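You operate a simulated robot arm through the tools that you are given. There is no shell and no other tool.

The job below is to be done with a simulated robot arm. You get a single attempt, and the scene is never put back.

JOB
Glue the brown felt seal on the scraper bar and clamp it till the glue sets.
Fine: bottle back in its stand, clamp open again; leave the other seal. Set down upright: black glue bottle.
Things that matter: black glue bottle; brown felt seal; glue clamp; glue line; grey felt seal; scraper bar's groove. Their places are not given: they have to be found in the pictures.

It is judged by the outcome, as a careful person would: the job done as asked, and still so three seconds after it is handed in. It fails if anything else is knocked over, pushed out of place, dropped, spilled or broken. A push-on lid holds only when it is set on centred and level and pressed home; a screw cap is set on level and turned clockwise until tight.

ROBOT AND FRAMES
A 7-joint arm with a two-finger parallel gripper, fixed in place. Base frame: the origin is on the floor under the middle of its stand, x ahead of it, y to its left, z up; the work surface is at about z = 0.85. Readings come in m, degrees, newtons and seconds.
With the tool pointing down near the work surface it reaches from about 0.24 to 0.68 m from the base axis. Its first joint turns from -66.0 to 66.0 degrees. Payload 2.4 kg.
The TCP is the grasp point between the finger pads, 0.03 m short of the fingertips. In the tool frame z runs along the fingers and y along their closing line. The gripper opens to 0.094 m. The fingers are 0.028 m wide and 0.01 m thick; the gripper's body (0.05 by 0.096 m) begins 0.055 m behind the TCP.
Orientation is that of the tool frame in the base frame, as [roll, pitch, yaw] about the fixed x, y, z axes, in that order (R = Rz(yaw) Ry(pitch) Rx(roll)). With the fingers straight down and closing along the base's y, the tool's x points along the base's -x, its y along +y and its z along -z.

CONTROLS
- The arm moves only by the tool drive_tool. Its argument "targets" is a list of rows, each a list of 3 entries, a list of its own where there are three numbers: the turn, a rotation vector about the base's x, y, z in rad, then the shift along the base's x, y, z in m, then the opening, from 0 (shut) to 1 (fully open). In form: [[[rx, ry, rz], [tx, ty, tz], grip], ...]. A call has 1 to 20 rows; each row is the pose to reach, as a shift and turn from the pose commanded when the call began. Rows are played at 5 a second. More than 0.05 m and 8.6 degrees between two rows, or a gripper value outside its range, and nothing of the call is played. Where a pose cannot be reached the arm comes as near as it can. A force on the tool above 40 N (or 10 N above the force at the start of the call, whichever is more), or a blocked arm, ends the call early, and 0.2 s more pass. The fingers move at their own pace (about 0.153 m/s each) and stop on an object; they squeeze with about 24 N. The grip force told is the motor's: it shows also when the fingers shut on nothing. Time passes only in rows, and 0.2 s behind the last, so rows that repeat a pose let the fingers close. The reply holds the time, the measured pose of the TCP, the force on the tool along the base axes, the opening and the grip force, in the units named above and with some noise, with the torque about the TCP (base axes, N m) and any sound that the robot's microphone picked up.
- Cameras (640 x 400 px; columns grow to the right, rows downward): "scene" is fixed at [0.0482, 0.4812, 1.4489]; the picture's right is [-0.65, -0.76, 0.00], its down [-0.41, 0.35, -0.84] and it looks along [0.64, -0.55, -0.54] (base axes); focal length 314 px, centre (320, 200). "wrist" rides on the gripper at [0.076, 0.014, -0.102] in the tool frame; the picture's right is [-0.18, 0.98, 0.00], its down [-0.75, -0.14, -0.64] and it looks along [-0.63, -0.12, 0.77] (tool axes); focal length 243 px, centre (320, 200).
- capture(camera): a new picture of that camera. No time passes.
- locate(camera, pixels): there is no depth. For up to 12 entries [column, row, z] of the newest picture of that camera ("zoom" is the newest enlarged one), the place [x, y] in the base frame at which the ray of that pixel passes the height z, good to about 0.002 m. No time passes.
- enlarge(camera, box): a new picture of the part [left, top, right, bottom] of that camera's present view, enlarged. No time passes.
- finish_job(): hands the job in; it is judged then, once.

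Open the gripper and draw the arm clear of the work before you hand the job in, unless the task says otherwise.

The tools are called as a command line: name --argument value ..., lists and objects as JSON in quotes. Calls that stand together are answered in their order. drive_tool: Moves the arm, as the interface text tells. Its arguments: {"type":"object","properties":{"targets":{"type":"array"}},"required":["targets"]} The other tools are called the same way: capture (camera) takes a picture; locate (camera, pixels) gives the place at which the rays of pixels pass given heights; enlarge (camera, box) takes an enlarged picture of a part of a camera's view; finish_job () hands the job in.

At the start:

```text
time_s: 0.0
tcp_pos: [0.3998, -0.0485, 1.1793]
tcp_rot: [-180.0, 0.0, 180.0]
force: [0.2, 0.7, -0.1]
torque: [0.02, 0.04, -0.03]
grip_width: 0.0941
gripper_force: 0.1
```

scene: 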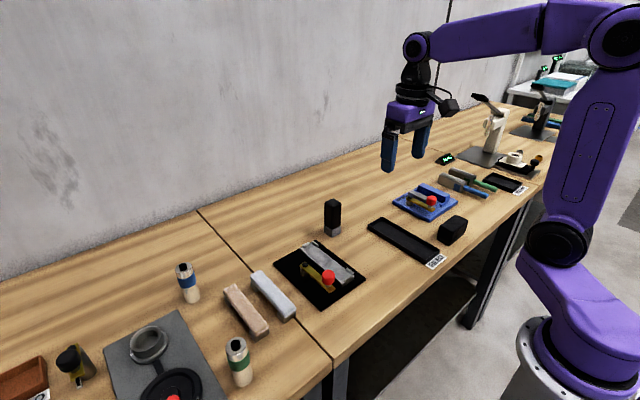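
wrist: 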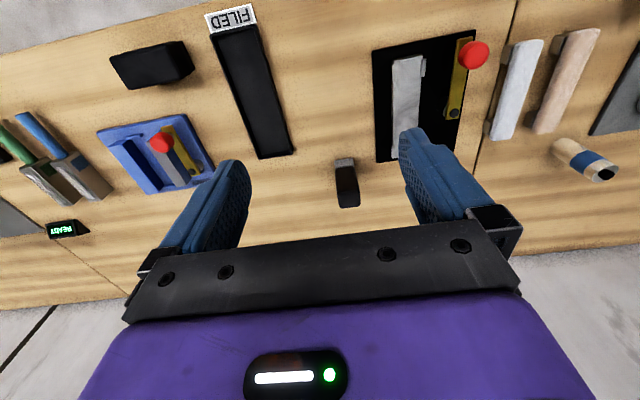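

I can see a bench with many items; I need closer views to find the glue bottle, seals, clamp and scraper bar. I enlarge several parts of the scene picture.

enlarge --camera "scene" --box '[380, 140, 540, 240]'

enlarge --camera "scene" --box '[260, 180, 460, 310]'

enlarge --camera "scene" --box '[0, 240, 260, 400]'

enlarge --camera "scene" --box '[430, 50, 640, 210]'

```text
4.00 times, centred on (460, 190) of scene
```

zoom: 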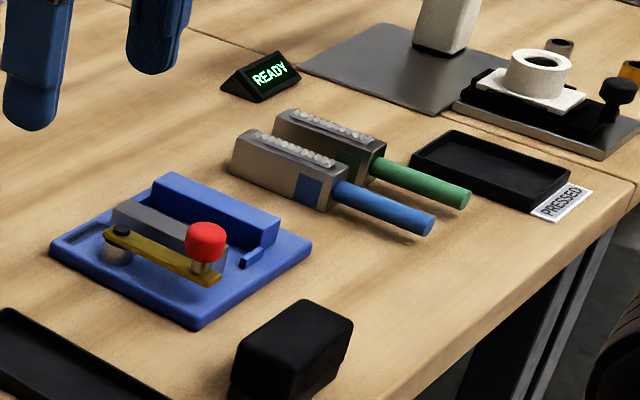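

```text
3.08 times, centred on (360, 245) of scene
```

zoom: 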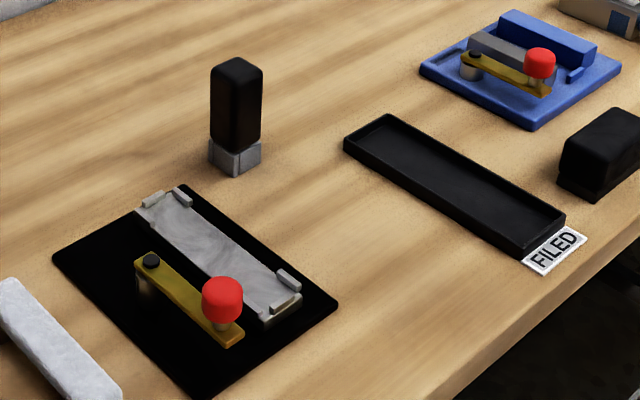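

```text
2.46 times, centred on (130, 320) of scene
```

zoom: 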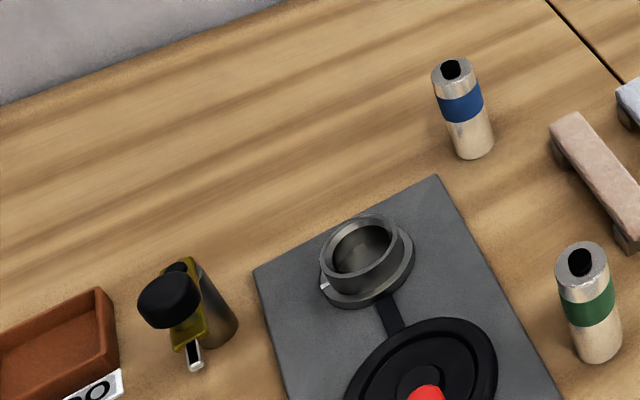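

```text
2.50 times, centred on (535, 130) of scene
```

zoom: 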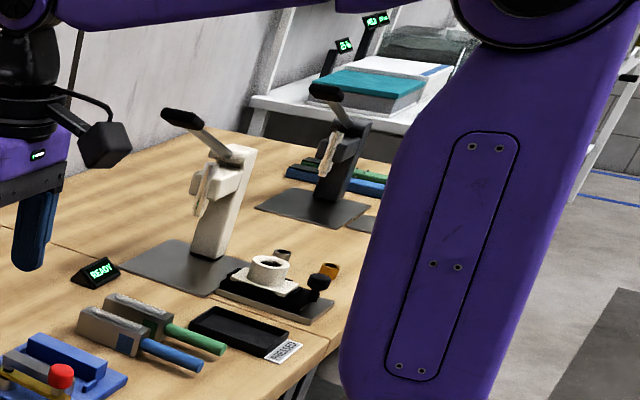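

The black station near scene (320,270) has a silver bar with a yellow clamp arm and red knob, with two felt-like strips at (270,295) and (245,310), and a black bottle in a stand at (333,215). I enlarge the wrist view for detail.

enlarge --camera "wrist" --box '[320, 20, 640, 220]'

enlarge --camera "scene" --box '[210, 220, 370, 340]'

locate --camera "scene" --pixels '[[333, 233, 0.85], [275, 262, 0.85], [318, 241, 0.85], [367, 269, 0.85], [324, 308, 0.85], [256, 272, 0.87], [290, 315, 0.87], [228, 288, 0.87], [262, 332, 0.87], [328, 277, 0.9]]'

```text
2.00 times, centred on (480, 120) of wrist
```

zoom: 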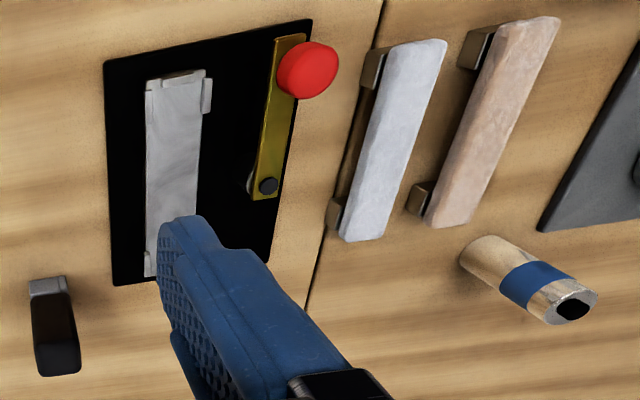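

```text
3.33 times, centred on (290, 280) of scene
```

zoom: 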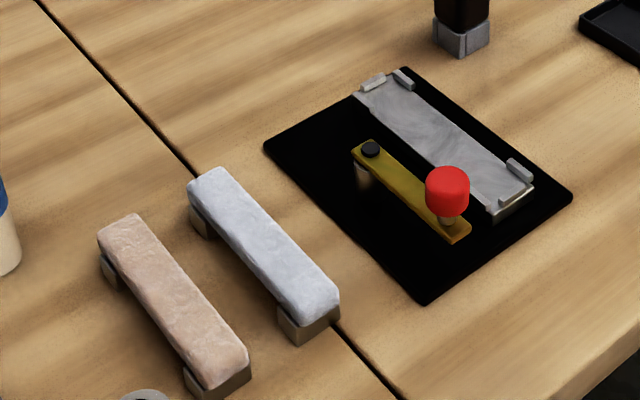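

```text
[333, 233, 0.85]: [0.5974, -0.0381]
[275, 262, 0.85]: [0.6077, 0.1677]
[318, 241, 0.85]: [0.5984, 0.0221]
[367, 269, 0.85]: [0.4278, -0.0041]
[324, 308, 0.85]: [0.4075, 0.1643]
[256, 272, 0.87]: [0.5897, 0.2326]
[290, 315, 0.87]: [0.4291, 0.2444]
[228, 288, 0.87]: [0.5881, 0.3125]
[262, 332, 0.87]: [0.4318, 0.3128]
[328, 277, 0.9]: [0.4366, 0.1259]
```

The seal strips run along x on little supports at about y=0.24 (light/grey) and y=0.31 (brown), and the bar is in the black station at about y≈0.03–0.08. I move the arm toward the station for a closer look with the wrist camera.

drive_tool --targets '[[[0, 0, 0], [-0.015, 0.035, -0.012], 1], [[0, 0, 0], [-0.03, 0.07, -0.025], 1], [[0, 0, 0], [-0.045, 0.105, -0.04], 1], [[0, 0, 0], [-0.06, 0.14, -0.055], 1], [[0, 0, 0], [-0.07, 0.17, -0.07], 1]]'

capture --camera "wrist"

capture --camera "scene"

```text
time_s: 1.2
tcp_pos: [0.3304, 0.121, 1.1122]
tcp_rot: [-180.0, -0.1, -180.0]
force: [0.4, 0.0, -0.1]
torque: [-0.01, -0.02, -0.01]
grip_width: 0.0938
gripper_force: 0.0
```

```text
taken
```

wrist: 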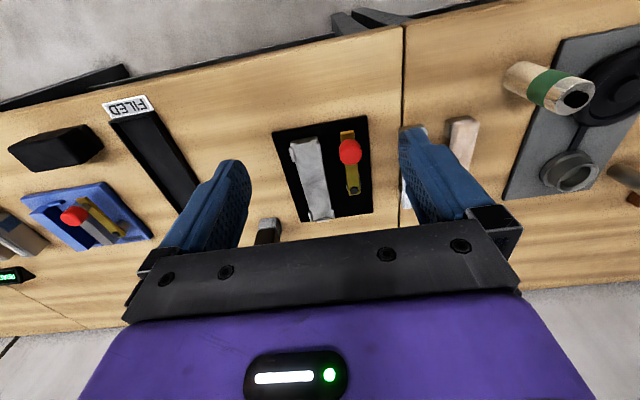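

```text
taken
```

scene: 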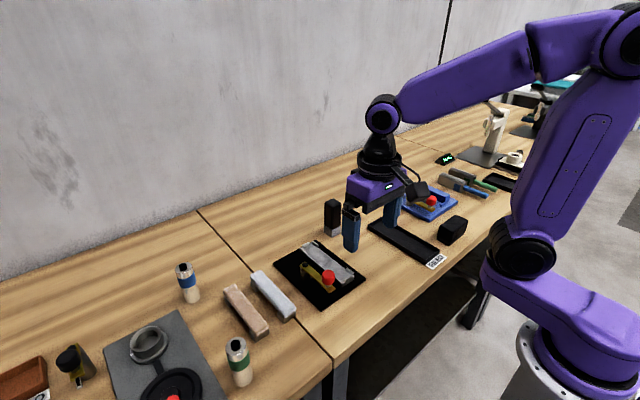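

enlarge --camera "wrist" --box '[240, 100, 400, 240]'

enlarge --camera "wrist" --box '[20, 170, 160, 270]'

```text
2.86 times, centred on (320, 170) of wrist
```

zoom: 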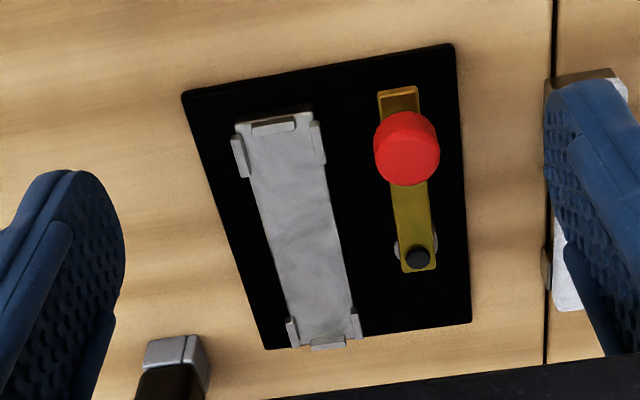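

```text
4.00 times, centred on (90, 220) of wrist
```

zoom: 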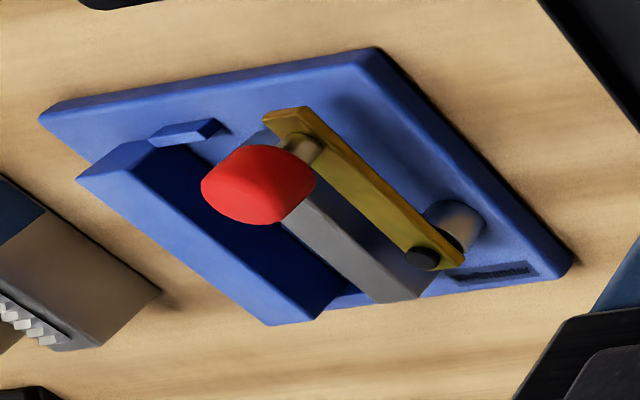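

The black station's bar has six small lugs framing a pocket, and the clamp arm lies parallel beside it with its pivot at the far end. I descend for a closer look at the bar, clamp and glue bottle.

drive_tool --targets '[[[0, 0, 0], [0.012, -0.003, -0.035], 1], [[0, 0, 0], [0.025, -0.006, -0.07], 1], [[0, 0, 0], [0.04, -0.008, -0.105], 1], [[0, 0, 0], [0.05, -0.011, -0.135], 1]]'

capture --camera "wrist"

enlarge --camera "wrist" --box '[220, 60, 440, 220]'

```text
time_s: 2.2
tcp_pos: [0.3806, 0.1098, 0.9743]
tcp_rot: [180.0, 0.0, 180.0]
force: [-0.2, 0.0, 0.6]
torque: [-0.01, -0.02, -0.01]
grip_width: 0.0938
gripper_force: 0.1
```

```text
taken
```

wrist: 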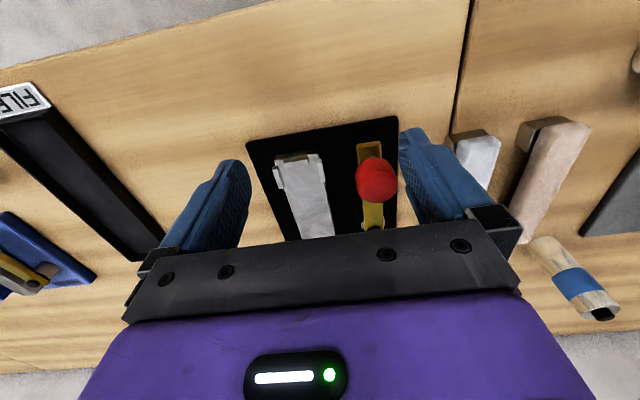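

```text
2.50 times, centred on (330, 140) of wrist
```

zoom: 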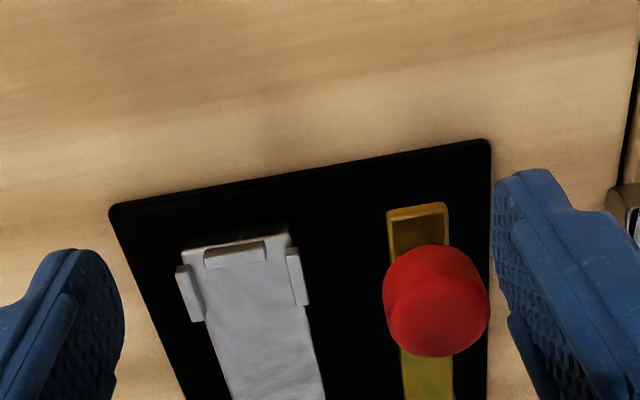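

The far part is hidden by the gripper body, so I move up a little and forward so the station sits in the visible top half.

drive_tool --targets '[[[0, 0, 0], [0.01, -0.005, 0.03], 1], [[0, 0, 0], [0.04, -0.008, 0.045], 1], [[0, 0, 0], [0.07, -0.01, 0.055], 1]]'

capture --camera "wrist"

enlarge --camera "wrist" --box '[240, 80, 420, 220]'

```text
time_s: 3.0
tcp_pos: [0.4504, 0.0984, 1.0309]
tcp_rot: [180.0, -0.1, 180.0]
force: [0.7, -0.5, -0.7]
torque: [-0.03, -0.02, 0.0]
grip_width: 0.0941
gripper_force: 0.1
```

```text
taken
```

wrist: 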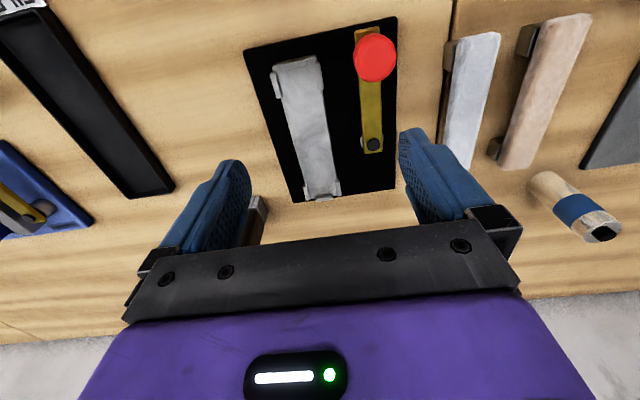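

```text
2.86 times, centred on (330, 150) of wrist
```

zoom: 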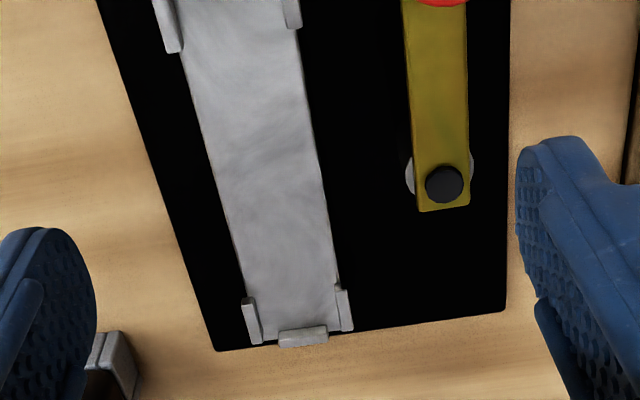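

Now the station is visible. I enlarge its near end and measure the features with locate from the wrist view.

enlarge --camera "wrist" --box '[230, 0, 430, 125]'

locate --camera "wrist" --pixels '[[272, 72, 0.87], [320, 60, 0.87], [306, 198, 0.87], [340, 190, 0.87], [374, 145, 0.89], [374, 57, 0.92], [368, 33, 0.9], [243, 50, 0.855], [397, 17, 0.855], [398, 185, 0.855], [292, 203, 0.855]]'

locate --camera "wrist" --pixels '[[460, 38, 0.88], [498, 34, 0.88], [535, 28, 0.88], [592, 16, 0.88], [502, 165, 0.88], [535, 165, 0.88], [375, 152, 0.89], [362, 152, 0.89]]'

```text
3.20 times, centred on (330, 62) of wrist
```

zoom: 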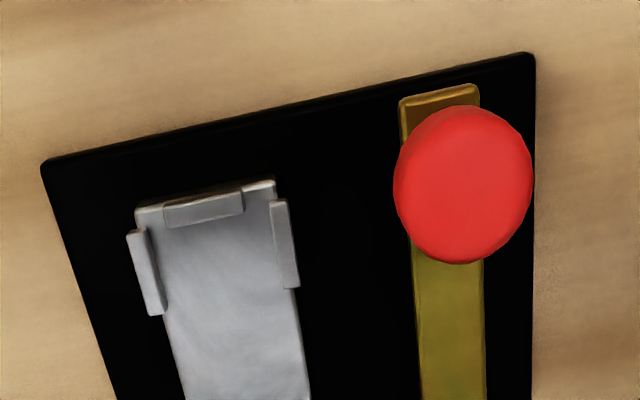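

```text
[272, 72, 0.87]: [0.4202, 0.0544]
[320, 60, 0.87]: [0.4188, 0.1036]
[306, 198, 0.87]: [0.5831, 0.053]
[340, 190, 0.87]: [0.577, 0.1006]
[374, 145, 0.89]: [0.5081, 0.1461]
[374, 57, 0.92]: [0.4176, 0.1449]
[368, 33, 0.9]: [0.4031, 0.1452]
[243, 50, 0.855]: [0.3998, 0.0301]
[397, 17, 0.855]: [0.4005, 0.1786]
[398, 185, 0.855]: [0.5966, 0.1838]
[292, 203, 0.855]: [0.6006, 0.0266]
```

```text
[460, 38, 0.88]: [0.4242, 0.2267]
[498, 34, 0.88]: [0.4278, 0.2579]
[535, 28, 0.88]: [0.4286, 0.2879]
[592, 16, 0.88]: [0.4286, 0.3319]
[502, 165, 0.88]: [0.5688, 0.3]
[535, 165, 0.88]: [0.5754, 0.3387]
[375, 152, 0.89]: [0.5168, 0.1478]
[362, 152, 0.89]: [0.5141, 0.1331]
```

The plate spans x 0.40–0.60, y 0.03–0.18, with the bar along x centred near y≈0.078 and the clamp pivot near (0.51,0.146). Now I look closer at the glue bottle near scene (333,215) and the blue station, and measure heights.

enlarge --camera "scene" --box '[300, 190, 364, 240]'

enlarge --camera "wrist" --box '[430, 0, 610, 180]'

enlarge --camera "scene" --box '[270, 230, 370, 310]'

```text
8.00 times, centred on (332, 215) of scene
```

zoom: 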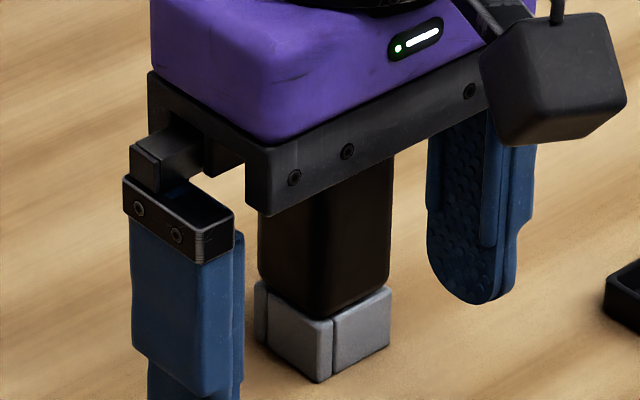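

```text
2.22 times, centred on (520, 90) of wrist
```

zoom: 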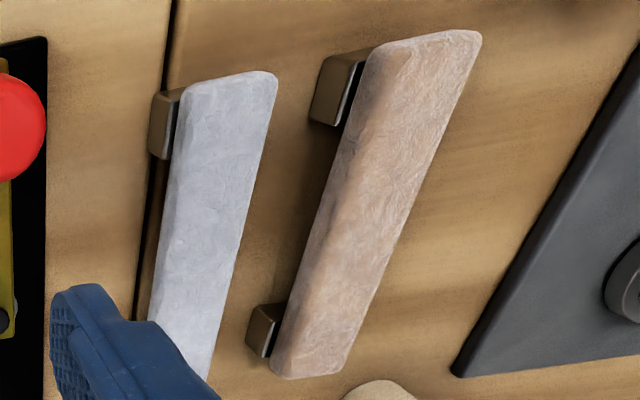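

```text
5.00 times, centred on (320, 270) of scene
```

zoom: 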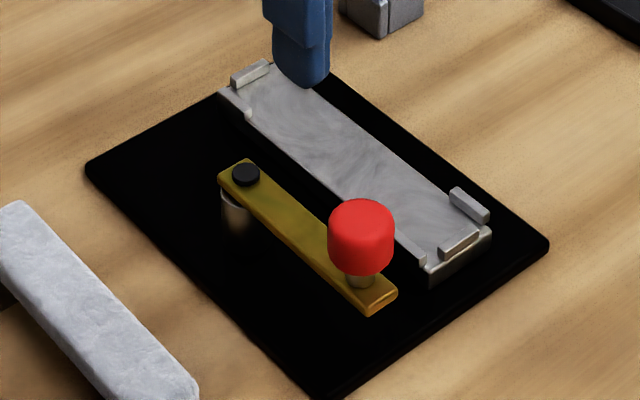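

The bottle is a dark square prism sitting in a grey four-sided cup near (0.60,-0.04). I move to view it from the wrist camera and to clear the scene camera's view.

drive_tool --targets '[[[0, 0, 0], [0.01, -0.03, 0.02], 1], [[0, 0, 0], [0.02, -0.065, 0.04], 1], [[0, 0, 0], [0.03, -0.1, 0.05], 1], [[0, 0, 0], [0.04, -0.13, 0.05], 1]]'

capture --camera "wrist"

capture --camera "scene"

enlarge --camera "wrist" --box '[240, 80, 420, 220]'

```text
time_s: 4.0
tcp_pos: [0.4894, -0.0323, 1.0793]
tcp_rot: [180.0, 0.0, 180.0]
force: [0.2, 0.5, 0.2]
torque: [0.0, 0.01, -0.01]
grip_width: 0.0943
gripper_force: 0.1
```

```text
taken
```

wrist: 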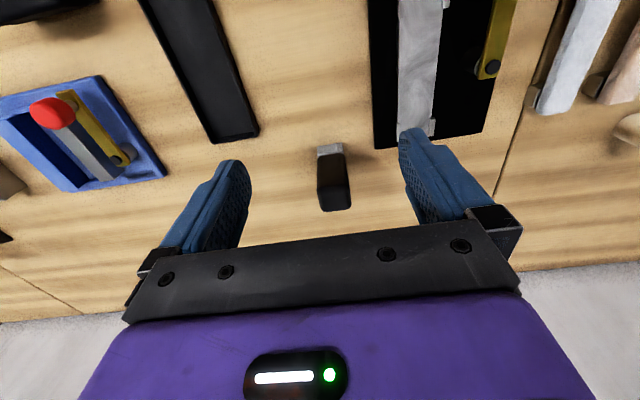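

```text
taken
```

scene: 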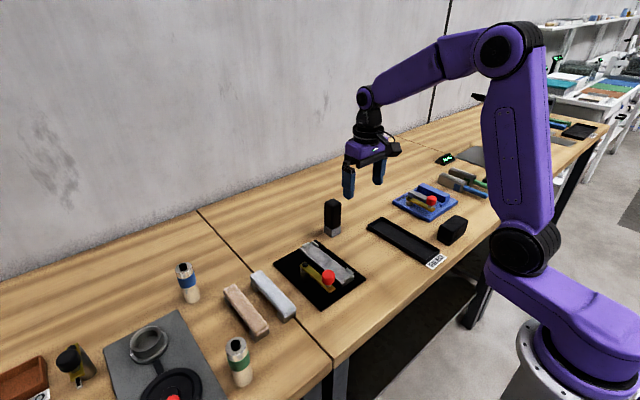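

```text
2.86 times, centred on (330, 150) of wrist
```

zoom: 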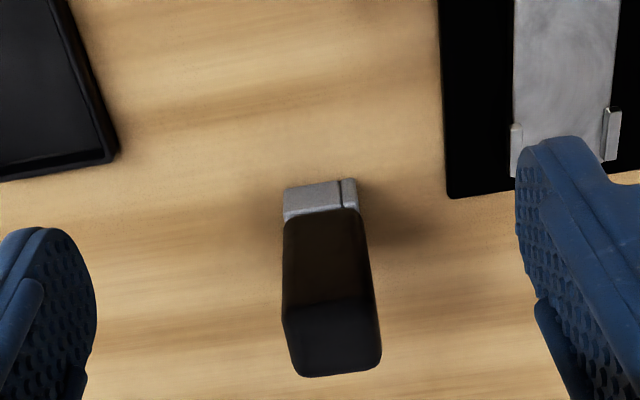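

The bottle shows in the wrist zoom at about (330,290) with the grey cup at (320,195). I locate cup base corners and bottle-top corners with the zoom, and look at the same in the scene view.

locate --camera "zoom" --pixels '[[285, 190, 0.85], [354, 180, 0.85], [285, 220, 0.875], [358, 208, 0.875], [285, 312, 0.95], [369, 297, 0.95], [300, 376, 0.95], [380, 362, 0.95], [285, 312, 0.94], [369, 297, 0.94], [300, 376, 0.94], [380, 362, 0.94]]'

enlarge --camera "scene" --box '[310, 190, 358, 244]'

```text
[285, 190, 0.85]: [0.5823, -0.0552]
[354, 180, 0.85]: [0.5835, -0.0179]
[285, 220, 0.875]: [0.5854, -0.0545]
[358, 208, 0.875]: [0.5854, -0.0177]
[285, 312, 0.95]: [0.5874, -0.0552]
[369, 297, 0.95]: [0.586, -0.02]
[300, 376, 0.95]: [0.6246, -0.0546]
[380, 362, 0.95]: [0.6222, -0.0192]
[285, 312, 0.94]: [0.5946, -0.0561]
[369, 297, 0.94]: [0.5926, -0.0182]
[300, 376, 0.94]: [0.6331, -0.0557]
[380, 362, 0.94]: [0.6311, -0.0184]
```

```text
7.41 times, centred on (334, 217) of scene
```

zoom: 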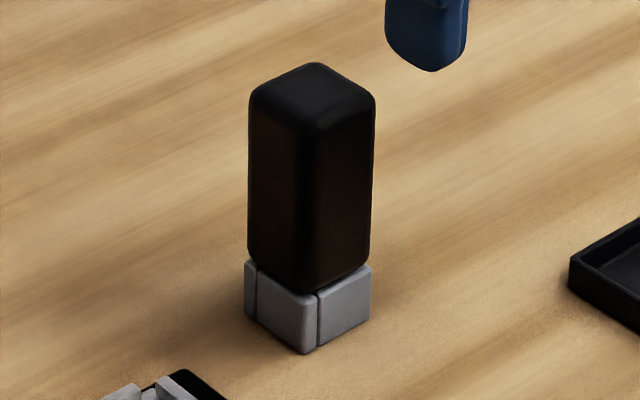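

locate --camera "zoom" --pixels '[[304, 353, 0.85], [245, 312, 0.85], [370, 322, 0.85], [318, 295, 0.875], [371, 267, 0.875], [315, 62, 0.95], [249, 98, 0.95], [375, 98, 0.95], [316, 130, 0.95], [315, 62, 0.96], [249, 98, 0.96], [375, 98, 0.96]]'

```text
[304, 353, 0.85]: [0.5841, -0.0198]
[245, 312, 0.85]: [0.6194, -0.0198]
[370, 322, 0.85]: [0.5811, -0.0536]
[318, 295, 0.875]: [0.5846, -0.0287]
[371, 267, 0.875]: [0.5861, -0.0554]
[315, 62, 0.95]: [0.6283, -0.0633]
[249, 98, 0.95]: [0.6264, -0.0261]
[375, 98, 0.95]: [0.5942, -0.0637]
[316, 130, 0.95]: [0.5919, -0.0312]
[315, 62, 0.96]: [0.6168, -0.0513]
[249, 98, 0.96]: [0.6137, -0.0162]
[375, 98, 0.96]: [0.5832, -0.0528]
```

Bottle: about 0.036 m square, centred at (0.601,-0.037), top z≈0.956, standing on a cup about 0.025 high. Next I measure the bar and the clamp in the scene zoom.

enlarge --camera "scene" --box '[272, 236, 368, 296]'

```text
6.67 times, centred on (320, 266) of scene
```

zoom: 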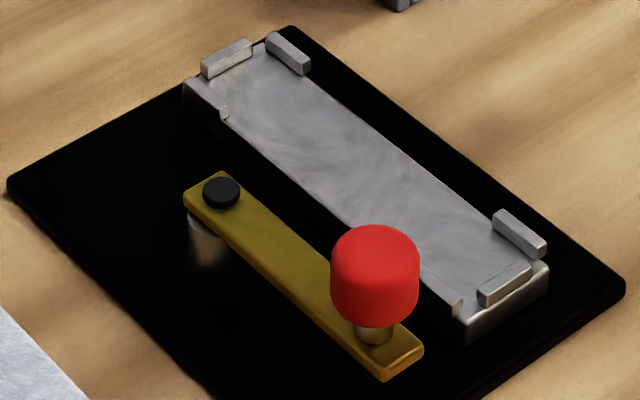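

locate --camera "zoom" --pixels '[[469, 342, 0.856], [548, 290, 0.856], [469, 320, 0.868], [548, 262, 0.868], [184, 82, 0.868], [7, 190, 0.855], [290, 26, 0.855], [625, 284, 0.855], [221, 187, 0.9], [375, 240, 0.93], [375, 340, 0.9], [405, 365, 0.9]]'

locate --camera "zoom" --pixels '[[221, 180, 0.9], [221, 180, 0.89], [375, 245, 0.93], [375, 245, 0.92], [375, 245, 0.91], [205, 265, 0.855], [424, 353, 0.89], [385, 381, 0.885], [375, 340, 0.89], [333, 275, 0.91], [418, 275, 0.91]]'

```text
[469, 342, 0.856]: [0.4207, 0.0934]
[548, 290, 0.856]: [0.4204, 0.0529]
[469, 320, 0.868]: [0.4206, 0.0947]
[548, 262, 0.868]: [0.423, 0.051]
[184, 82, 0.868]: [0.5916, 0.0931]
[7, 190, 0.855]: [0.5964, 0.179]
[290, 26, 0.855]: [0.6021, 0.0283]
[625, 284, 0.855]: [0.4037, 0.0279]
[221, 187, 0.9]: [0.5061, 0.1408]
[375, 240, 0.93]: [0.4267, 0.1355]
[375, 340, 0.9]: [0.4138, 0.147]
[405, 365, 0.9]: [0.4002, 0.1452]
```

```text
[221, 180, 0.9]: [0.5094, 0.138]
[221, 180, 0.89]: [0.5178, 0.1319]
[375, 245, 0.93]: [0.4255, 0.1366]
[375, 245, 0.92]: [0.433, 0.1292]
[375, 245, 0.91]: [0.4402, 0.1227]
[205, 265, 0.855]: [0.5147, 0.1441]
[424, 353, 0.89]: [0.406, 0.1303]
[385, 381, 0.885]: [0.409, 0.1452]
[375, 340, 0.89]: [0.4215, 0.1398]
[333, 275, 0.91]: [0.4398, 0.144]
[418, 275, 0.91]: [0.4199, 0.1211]
```

I want more precise bar and clamp coordinates, so I move the wrist camera back over the station at a moderate height.

drive_tool --targets '[[[0, 0, 0], [-0.01, 0.04, -0.01], 1], [[0, 0, 0], [-0.02, 0.08, -0.02], 1], [[0, 0, 0], [-0.03, 0.11, -0.03], 1]]'

capture --camera "wrist"

enlarge --camera "wrist" --box '[250, 20, 410, 120]'

```text
time_s: 4.8
tcp_pos: [0.46, 0.0804, 1.0494]
tcp_rot: [180.0, 0.0, -179.9]
force: [-0.7, 0.0, 0.1]
torque: [0.01, 0.03, -0.02]
grip_width: 0.0939
gripper_force: 0.0
```

```text
taken
```

wrist: 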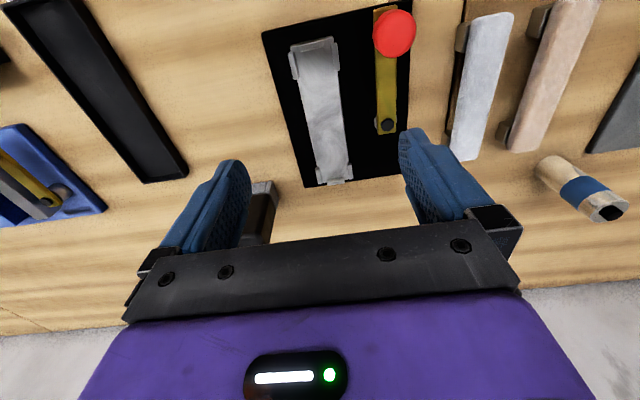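

```text
4.00 times, centred on (330, 70) of wrist
```

zoom: 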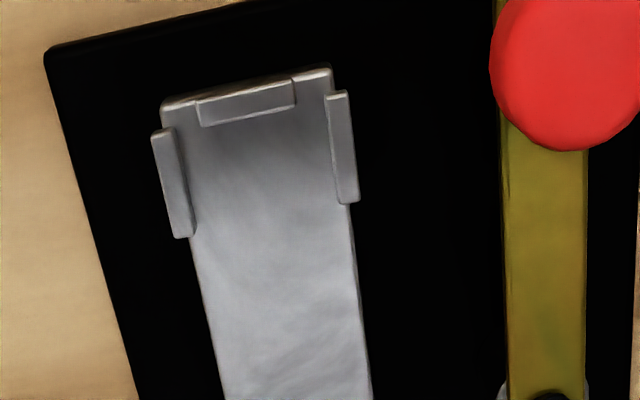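

locate --camera "zoom" --pixels '[[162, 108, 0.868], [331, 77, 0.868], [201, 126, 0.87], [295, 108, 0.87], [173, 131, 0.874], [195, 235, 0.874], [328, 95, 0.874], [340, 200, 0.874], [202, 300, 0.868], [362, 300, 0.868], [47, 52, 0.855], [550, 100, 0.89]]'

enlarge --camera "wrist" --box '[270, 100, 430, 200]'

```text
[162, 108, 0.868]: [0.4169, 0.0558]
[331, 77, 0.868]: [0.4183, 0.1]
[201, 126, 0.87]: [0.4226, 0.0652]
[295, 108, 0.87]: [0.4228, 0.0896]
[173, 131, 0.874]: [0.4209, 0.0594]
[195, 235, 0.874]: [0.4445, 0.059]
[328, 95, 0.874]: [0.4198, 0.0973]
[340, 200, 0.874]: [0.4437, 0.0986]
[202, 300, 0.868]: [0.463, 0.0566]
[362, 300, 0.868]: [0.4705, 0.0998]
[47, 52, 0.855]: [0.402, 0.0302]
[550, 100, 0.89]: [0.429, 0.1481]
```

```text
4.00 times, centred on (350, 150) of wrist
```

zoom: 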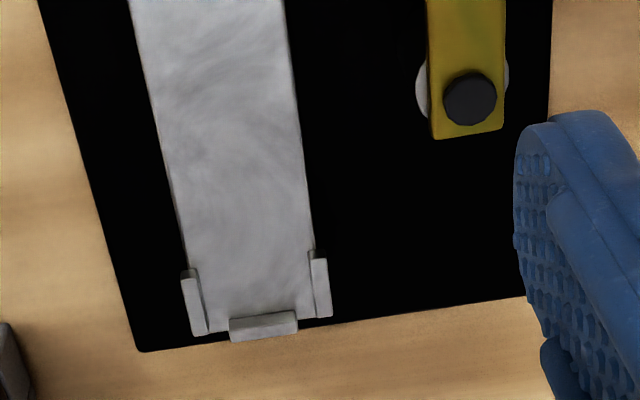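

locate --camera "zoom" --pixels '[[230, 320, 0.874], [296, 313, 0.874], [230, 341, 0.87], [298, 333, 0.87], [199, 272, 0.876], [208, 332, 0.876], [312, 255, 0.876], [316, 316, 0.876], [163, 150, 0.871], [305, 150, 0.871], [470, 98, 0.895], [467, 137, 0.89]]'

locate --camera "wrist" --pixels '[[394, 33, 0.92], [394, 33, 0.91], [387, 124, 0.9], [387, 124, 0.89], [372, 33, 0.91], [416, 33, 0.91], [394, 58, 0.91]]'

```text
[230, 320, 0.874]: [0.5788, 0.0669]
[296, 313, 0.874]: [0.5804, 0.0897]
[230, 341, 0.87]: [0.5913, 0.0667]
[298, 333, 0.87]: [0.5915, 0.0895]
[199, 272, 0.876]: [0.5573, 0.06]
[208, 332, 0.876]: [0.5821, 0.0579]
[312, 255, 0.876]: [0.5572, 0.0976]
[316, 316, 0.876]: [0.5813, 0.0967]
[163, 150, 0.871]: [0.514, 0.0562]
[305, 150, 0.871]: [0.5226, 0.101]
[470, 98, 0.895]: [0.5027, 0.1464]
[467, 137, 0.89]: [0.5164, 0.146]
```

```text
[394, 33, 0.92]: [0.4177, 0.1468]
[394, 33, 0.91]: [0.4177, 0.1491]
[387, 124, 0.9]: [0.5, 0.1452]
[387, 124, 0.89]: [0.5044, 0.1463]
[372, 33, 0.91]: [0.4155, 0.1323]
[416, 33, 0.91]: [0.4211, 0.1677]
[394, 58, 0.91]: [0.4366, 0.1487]
```

Bar: pocket interior x≈0.4226–0.580, y≈0.059–0.098, centre (0.502,0.078), top z≈0.871; clamp pivot ≈(0.50,0.145), knob ≈(0.418,0.145) with top z≈0.94. I check the blue station for its label to be sure which clamp is the glue clamp, and look at the seals.

enlarge --camera "wrist" --box '[0, 110, 130, 230]'

enlarge --camera "wrist" --box '[430, 0, 630, 170]'

enlarge --camera "scene" --box '[212, 262, 308, 346]'

```text
3.33 times, centred on (65, 170) of wrist
```

zoom: 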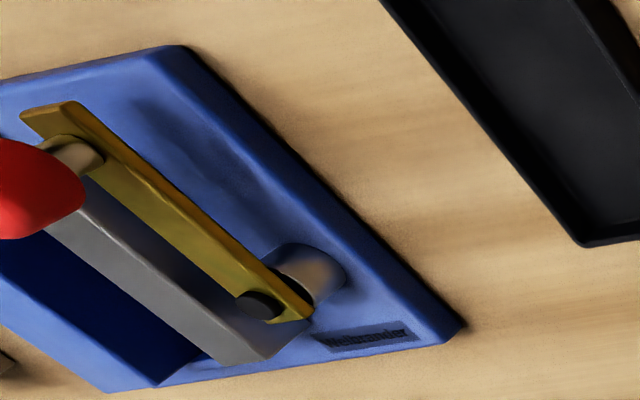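

```text
2.35 times, centred on (530, 85) of wrist
```

zoom: 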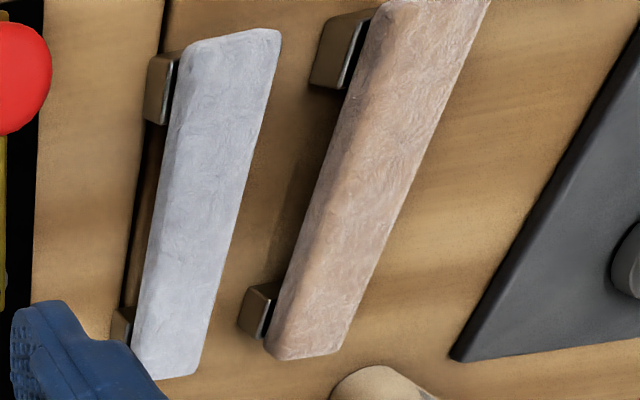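

```text
4.76 times, centred on (260, 304) of scene
```

zoom: 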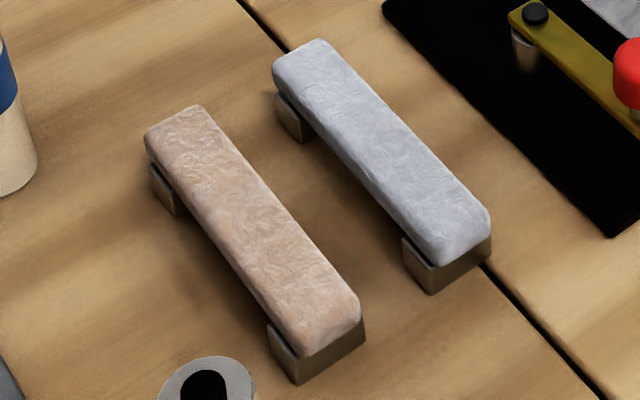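

The brown seal rests on two end blocks. I move the wrist camera over the seals to measure the brown one precisely.

drive_tool --targets '[[[0, 0, 0], [0, 0.045, 0], 1], [[0, 0, 0], [0, 0.09, 0], 1], [[0, 0, 0], [0, 0.135, 0], 1], [[0, 0, 0], [0.0, 0.18, 0], 1], [[0, 0, 0], [0.0, 0.22, 0], 1]]'

capture --camera "wrist"

enlarge --camera "wrist" --box '[250, 20, 410, 120]'

enlarge --camera "wrist" --box '[250, 100, 410, 200]'

```text
time_s: 6.0
tcp_pos: [0.4607, 0.3015, 1.0509]
tcp_rot: [-180.0, 0.0, 179.9]
force: [-0.3, 0.3, 0.0]
torque: [-0.03, 0.0, 0.01]
grip_width: 0.0941
gripper_force: 0.1
```

```text
taken
```

wrist: 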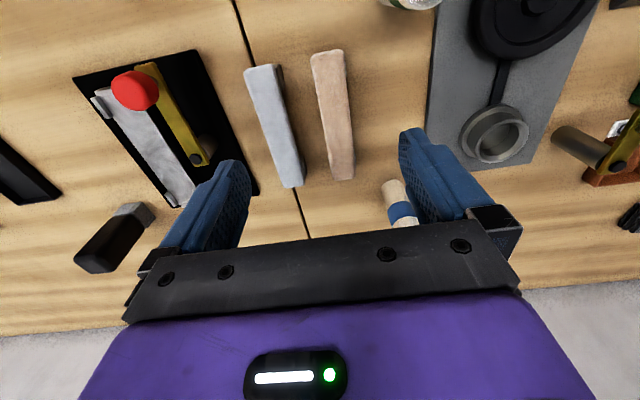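

```text
4.00 times, centred on (330, 70) of wrist
```

zoom: 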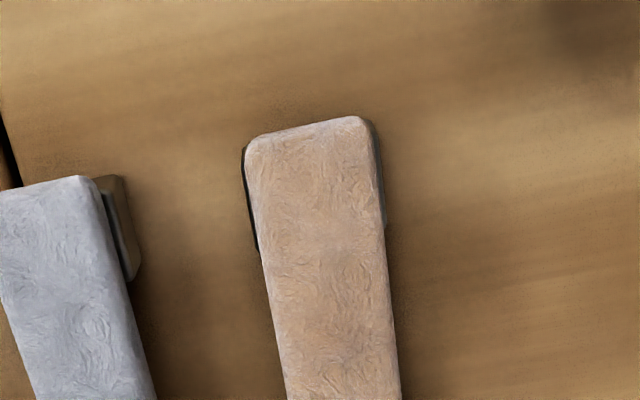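

```text
4.00 times, centred on (330, 150) of wrist
```

zoom: 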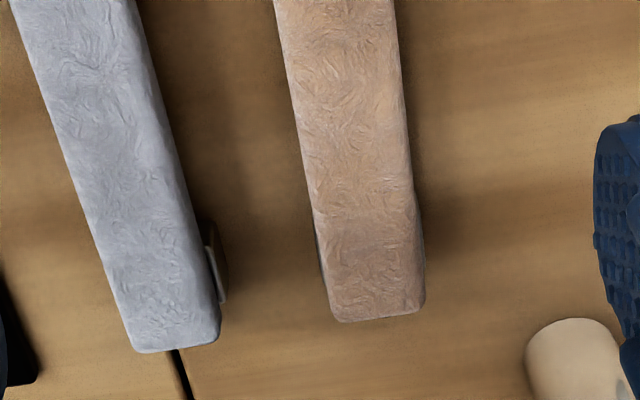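

locate --camera "zoom" --pixels '[[336, 320, 0.885], [422, 308, 0.885], [300, 130, 0.885], [408, 130, 0.885], [314, 220, 0.885], [418, 220, 0.885], [222, 340, 0.885], [130, 345, 0.885], [188, 180, 0.885], [80, 200, 0.885]]'

locate --camera "wrist" --pixels '[[312, 56, 0.885], [341, 49, 0.885], [312, 56, 0.895], [341, 49, 0.895], [316, 80, 0.885], [346, 80, 0.885]]'

enlarge --camera "scene" --box '[212, 274, 282, 346]'

```text
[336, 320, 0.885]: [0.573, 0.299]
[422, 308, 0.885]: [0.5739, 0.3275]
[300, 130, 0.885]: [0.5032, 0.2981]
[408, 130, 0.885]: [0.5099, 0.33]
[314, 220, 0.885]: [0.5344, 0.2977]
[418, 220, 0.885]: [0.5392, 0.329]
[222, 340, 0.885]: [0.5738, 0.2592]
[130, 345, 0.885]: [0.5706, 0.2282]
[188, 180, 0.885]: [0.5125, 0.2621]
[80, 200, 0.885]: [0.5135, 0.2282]
```

```text
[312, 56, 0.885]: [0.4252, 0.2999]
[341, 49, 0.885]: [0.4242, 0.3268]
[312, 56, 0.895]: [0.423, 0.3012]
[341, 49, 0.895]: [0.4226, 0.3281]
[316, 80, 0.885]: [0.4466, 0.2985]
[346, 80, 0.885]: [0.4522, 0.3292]
```

```text
5.56 times, centred on (247, 310) of scene
```

zoom: 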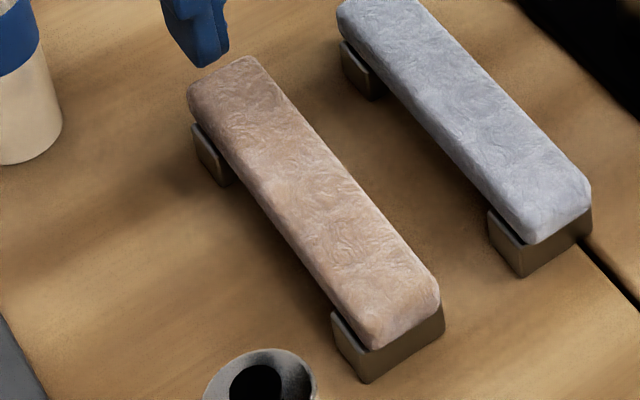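

locate --camera "zoom" --pixels '[[243, 57, 0.885], [243, 57, 0.895], [188, 88, 0.885], [188, 88, 0.895], [437, 282, 0.885], [437, 282, 0.895], [375, 325, 0.885], [375, 325, 0.895], [365, 384, 0.85], [444, 328, 0.85], [376, 350, 0.87], [332, 316, 0.87]]'

```text
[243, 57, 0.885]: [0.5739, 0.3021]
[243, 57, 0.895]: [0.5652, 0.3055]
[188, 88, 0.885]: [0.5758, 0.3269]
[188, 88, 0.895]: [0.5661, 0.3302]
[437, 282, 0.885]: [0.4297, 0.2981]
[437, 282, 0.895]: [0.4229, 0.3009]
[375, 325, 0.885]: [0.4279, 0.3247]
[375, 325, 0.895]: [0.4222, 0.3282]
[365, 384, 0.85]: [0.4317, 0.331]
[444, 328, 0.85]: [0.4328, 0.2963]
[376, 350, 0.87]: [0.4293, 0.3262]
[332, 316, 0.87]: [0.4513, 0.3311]
```

Brown seal: centre ≈(0.500,0.3135), 0.149 × 0.031, top z≈0.888, bottom ≈0.873. Now I go above the glue bottle at (0.601,-0.037) with the gripper partly open, keeping high.

drive_tool --targets '[[[0, 0, 0], [0.0156, -0.0376, 0], 0.8], [[0, 0, 0], [0.0312, -0.0752, 0], 0.7], [[0, 0, 0], [0.0468, -0.1128, 0], 0.7], [[0, 0, 0], [0.0624, -0.1504, 0], 0.7], [[0, 0, 0], [0.078, -0.188, 0], 0.7], [[0, 0, 0], [0.0935, -0.2257, 0], 0.7], [[0, 0, 0], [0.1091, -0.2633, 0], 0.7], [[0, 0, 0], [0.1247, -0.3009, 0], 0.7], [[0, 0, 0], [0.1403, -0.3385, 0], 0.7], [[0, 0, 0], [0.1403, -0.3385, -0.04], 0.7]]'

capture --camera "scene"

enlarge --camera "scene" --box '[284, 150, 384, 240]'

```text
time_s: 8.2
tcp_pos: [0.6013, -0.0387, 1.0083]
tcp_rot: [-180.0, 0.0, 179.9]
force: [0.6, 0.2, 0.0]
torque: [0.0, 0.03, 0.0]
grip_width: 0.0657
gripper_force: 0.0
```

```text
taken
```

scene: 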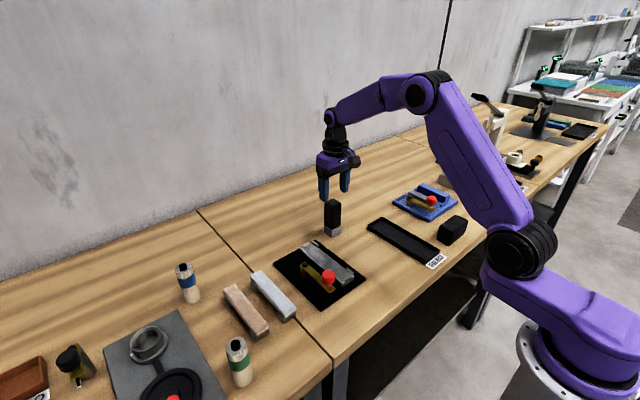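

```text
4.44 times, centred on (334, 195) of scene
```

zoom: 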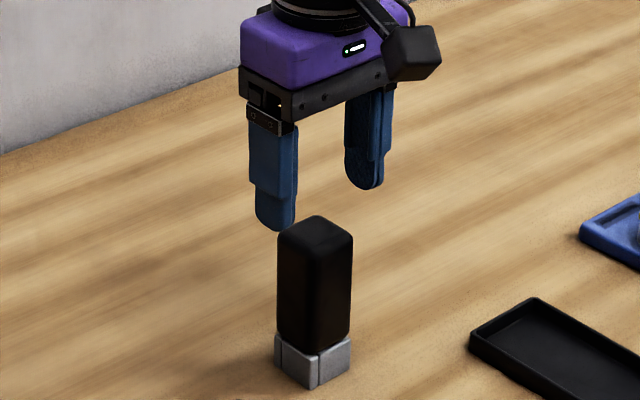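

The open fingers straddle the bottle. I descend 0.09 m straight down and close on the bottle.

drive_tool --targets '[[[0, 0, 0], [0, 0.001, -0.03], 0.7], [[0, 0, 0], [0, 0.001, -0.06], 0.7], [[0, 0, 0], [0, 0.001, -0.09], 0.7], [[0, 0, 0], [0, 0.001, -0.09], 0.3], [[0, 0, 0], [0, 0.001, -0.09], 0.2], [[0, 0, 0], [0, 0.001, -0.09], 0.2]]'

capture --camera "scene"

enlarge --camera "scene" --box '[284, 150, 384, 240]'

```text
time_s: 9.6
tcp_pos: [0.5993, -0.0387, 0.9188]
tcp_rot: [179.9, 0.0, -179.9]
force: [-0.6, 1.2, 2.9]
torque: [-0.01, 0.05, -0.04]
grip_width: 0.044
gripper_force: 23.9
```

```text
taken
```

scene: 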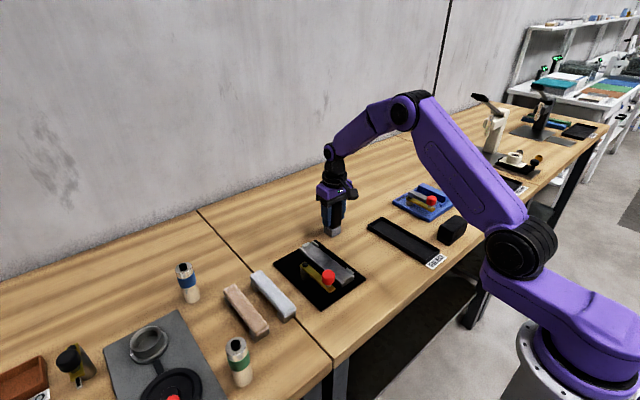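

```text
4.44 times, centred on (334, 195) of scene
```

zoom: 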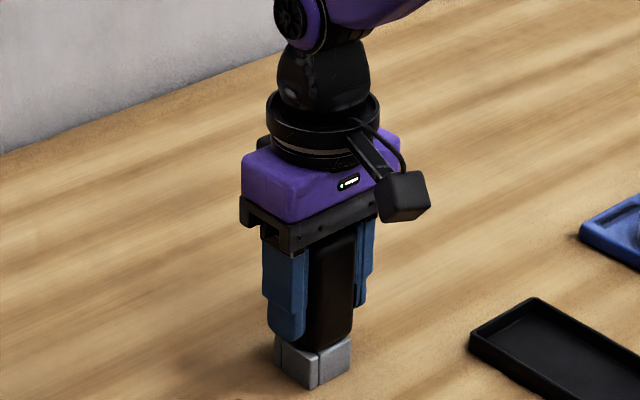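

The fingers stopped on the bottle at 0.044 m with 24 N. I lift it 0.06 m straight up and look for the nozzle.

drive_tool --targets '[[[0, 0, 0], [0, 0, 0.015], 0.2], [[0, 0, 0], [0, 0, 0.03], 0.2], [[0, 0, 0], [0, 0, 0.045], 0.2], [[0, 0, 0], [0, 0, 0.06], 0.2]]'

capture --camera "scene"

enlarge --camera "scene" --box '[284, 150, 384, 240]'

capture --camera "wrist"

```text
time_s: 10.6
tcp_pos: [0.5988, -0.0386, 0.9797]
tcp_rot: [-180.0, 0.0, 180.0]
force: [-0.1, -0.4, -1.3]
torque: [0.0, 0.01, 0.01]
grip_width: 0.044
gripper_force: 24.1
```

```text
taken
```

scene: 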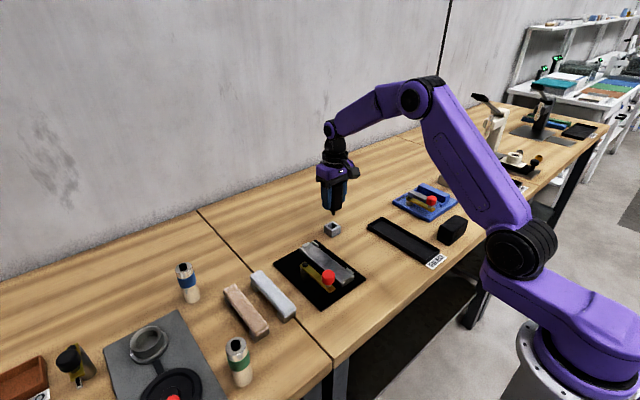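

```text
4.44 times, centred on (334, 195) of scene
```

zoom: 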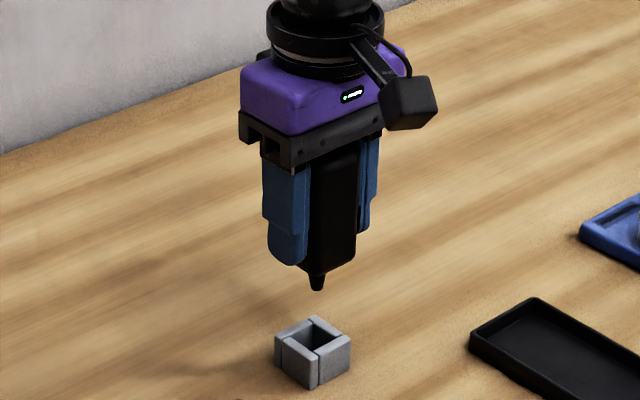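

```text
taken
```

wrist: 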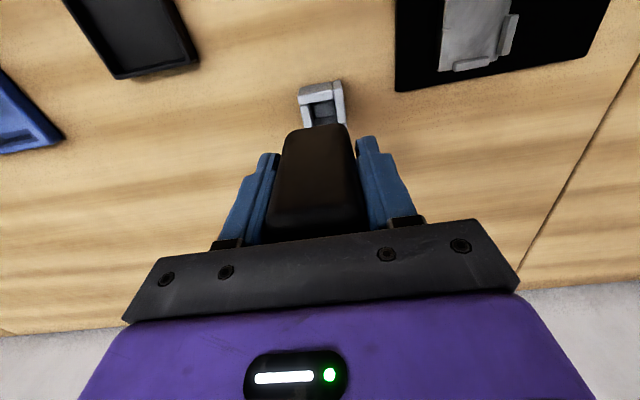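

The nozzle points down from the bottle's bottom, with its tip at zoom (318,290). I locate the tip at several heights and the empty cup's opening.

locate --camera "zoom" --pixels '[[318, 290, 0.9], [318, 290, 0.905], [318, 290, 0.91], [318, 290, 0.915], [318, 290, 0.92], [313, 316, 0.875], [313, 350, 0.875], [283, 336, 0.875], [342, 338, 0.875], [350, 338, 0.875], [316, 358, 0.875], [313, 389, 0.85]]'

```text
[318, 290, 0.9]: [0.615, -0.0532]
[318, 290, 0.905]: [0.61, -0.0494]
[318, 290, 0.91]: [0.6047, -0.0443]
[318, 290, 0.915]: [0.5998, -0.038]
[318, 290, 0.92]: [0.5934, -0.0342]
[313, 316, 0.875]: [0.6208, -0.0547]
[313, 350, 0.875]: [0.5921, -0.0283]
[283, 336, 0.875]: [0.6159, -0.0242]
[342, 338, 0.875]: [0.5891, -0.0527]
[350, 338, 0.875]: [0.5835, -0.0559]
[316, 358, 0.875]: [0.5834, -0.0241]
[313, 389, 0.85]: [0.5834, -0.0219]
```

The tip is about 0.066 m below the TCP (z≈0.914 now). I carry the bottle over the far end of the groove, at x≈0.57, y≈0.078, with the tip about 14 mm above the bar, and look.

drive_tool --targets '[[[0, 0, 0], [-0.008, 0.032, 0.005], 0.2], [[0, 0, 0], [-0.017, 0.068, 0.005], 0.2], [[0, 0, 0], [-0.025, 0.1, 0.005], 0.2], [[0, 0, 0], [-0.03, 0.1167, 0.0], 0.2], [[0, 0, 0], [-0.03, 0.1167, -0.029], 0.2]]'

enlarge --camera "scene" --box '[272, 216, 368, 296]'

capture --camera "wrist"

```text
time_s: 11.8
tcp_pos: [0.5693, 0.0796, 0.9496]
tcp_rot: [180.0, 0.1, 180.0]
force: [-0.3, 0.2, -1.0]
torque: [0.01, 0.0, 0.01]
grip_width: 0.0443
gripper_force: 24.1
```

```text
5.00 times, centred on (320, 256) of scene
```

zoom: 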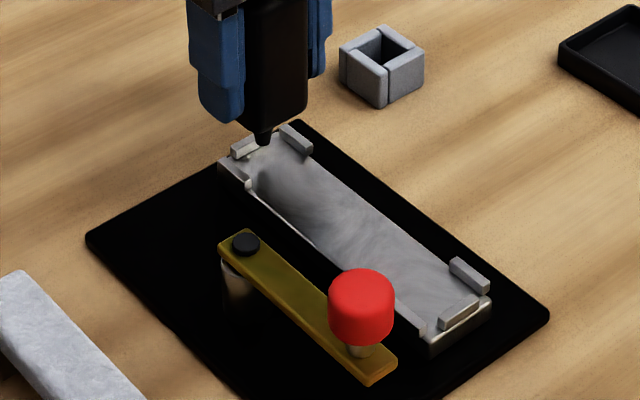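

```text
taken
```

wrist: 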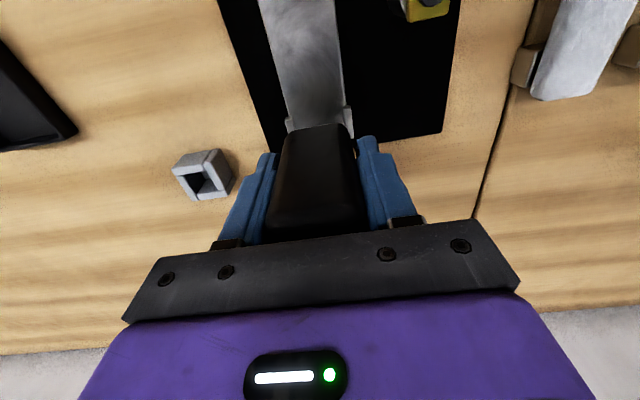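

locate --camera "zoom" --pixels '[[264, 145, 0.884], [264, 145, 0.88], [264, 145, 0.871], [218, 162, 0.871], [430, 336, 0.871], [491, 298, 0.871], [478, 304, 0.874], [440, 328, 0.874]]'

enlarge --camera "scene" --box '[300, 232, 332, 256]'

```text
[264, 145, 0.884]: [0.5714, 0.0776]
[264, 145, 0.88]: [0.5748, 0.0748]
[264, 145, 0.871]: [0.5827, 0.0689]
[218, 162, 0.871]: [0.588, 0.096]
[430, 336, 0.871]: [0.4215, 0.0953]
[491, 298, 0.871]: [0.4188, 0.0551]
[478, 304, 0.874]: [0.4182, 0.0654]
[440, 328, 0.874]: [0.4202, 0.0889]
```

```text
16.00 times, centred on (316, 244) of scene
```

zoom: 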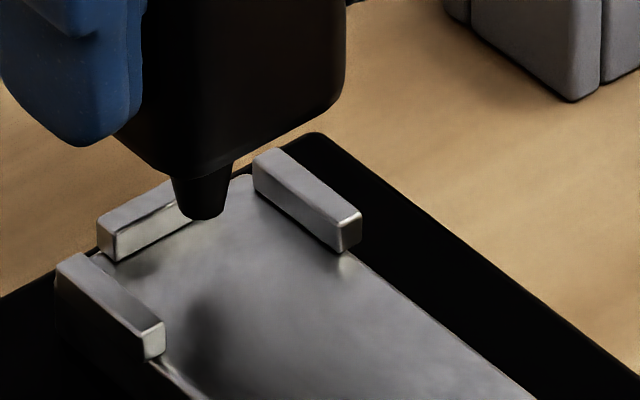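

The tip hangs just inside the far end lugs at about z=0.884, roughly 12 mm above the groove. I lower it to ~5 mm above the groove, move a few centimetres along it, and check whether a glue line appears.

drive_tool --targets '[[[0, 0, 0], [0.003, -0.001, -0.007], 0.2], [[0, 0, 0], [-0.005, -0.001, -0.007], 0.2], [[0, 0, 0], [-0.013, -0.001, -0.007], 0.2], [[0, 0, 0], [-0.021, -0.001, -0.007], 0.2], [[0, 0, 0], [-0.029, -0.001, -0.007], 0.2]]'

enlarge --camera "scene" --box '[300, 232, 332, 256]'

```text
time_s: 13.0
tcp_pos: [0.541, 0.0776, 0.9431]
tcp_rot: [-179.9, 0.0, -180.0]
force: [0.3, 0.4, -1.4]
torque: [-0.04, -0.04, -0.03]
grip_width: 0.0441
gripper_force: 23.8
```

```text
16.00 times, centred on (316, 244) of scene
```

zoom: 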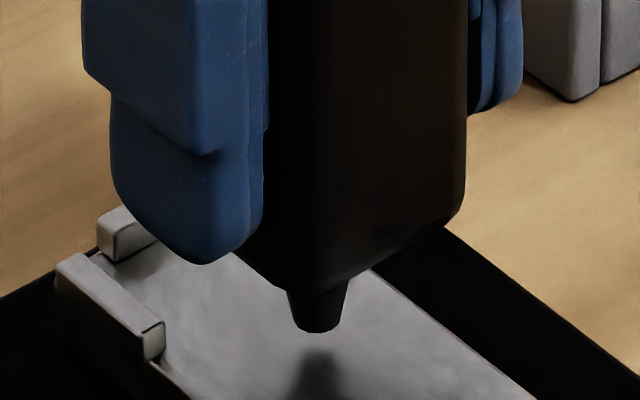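

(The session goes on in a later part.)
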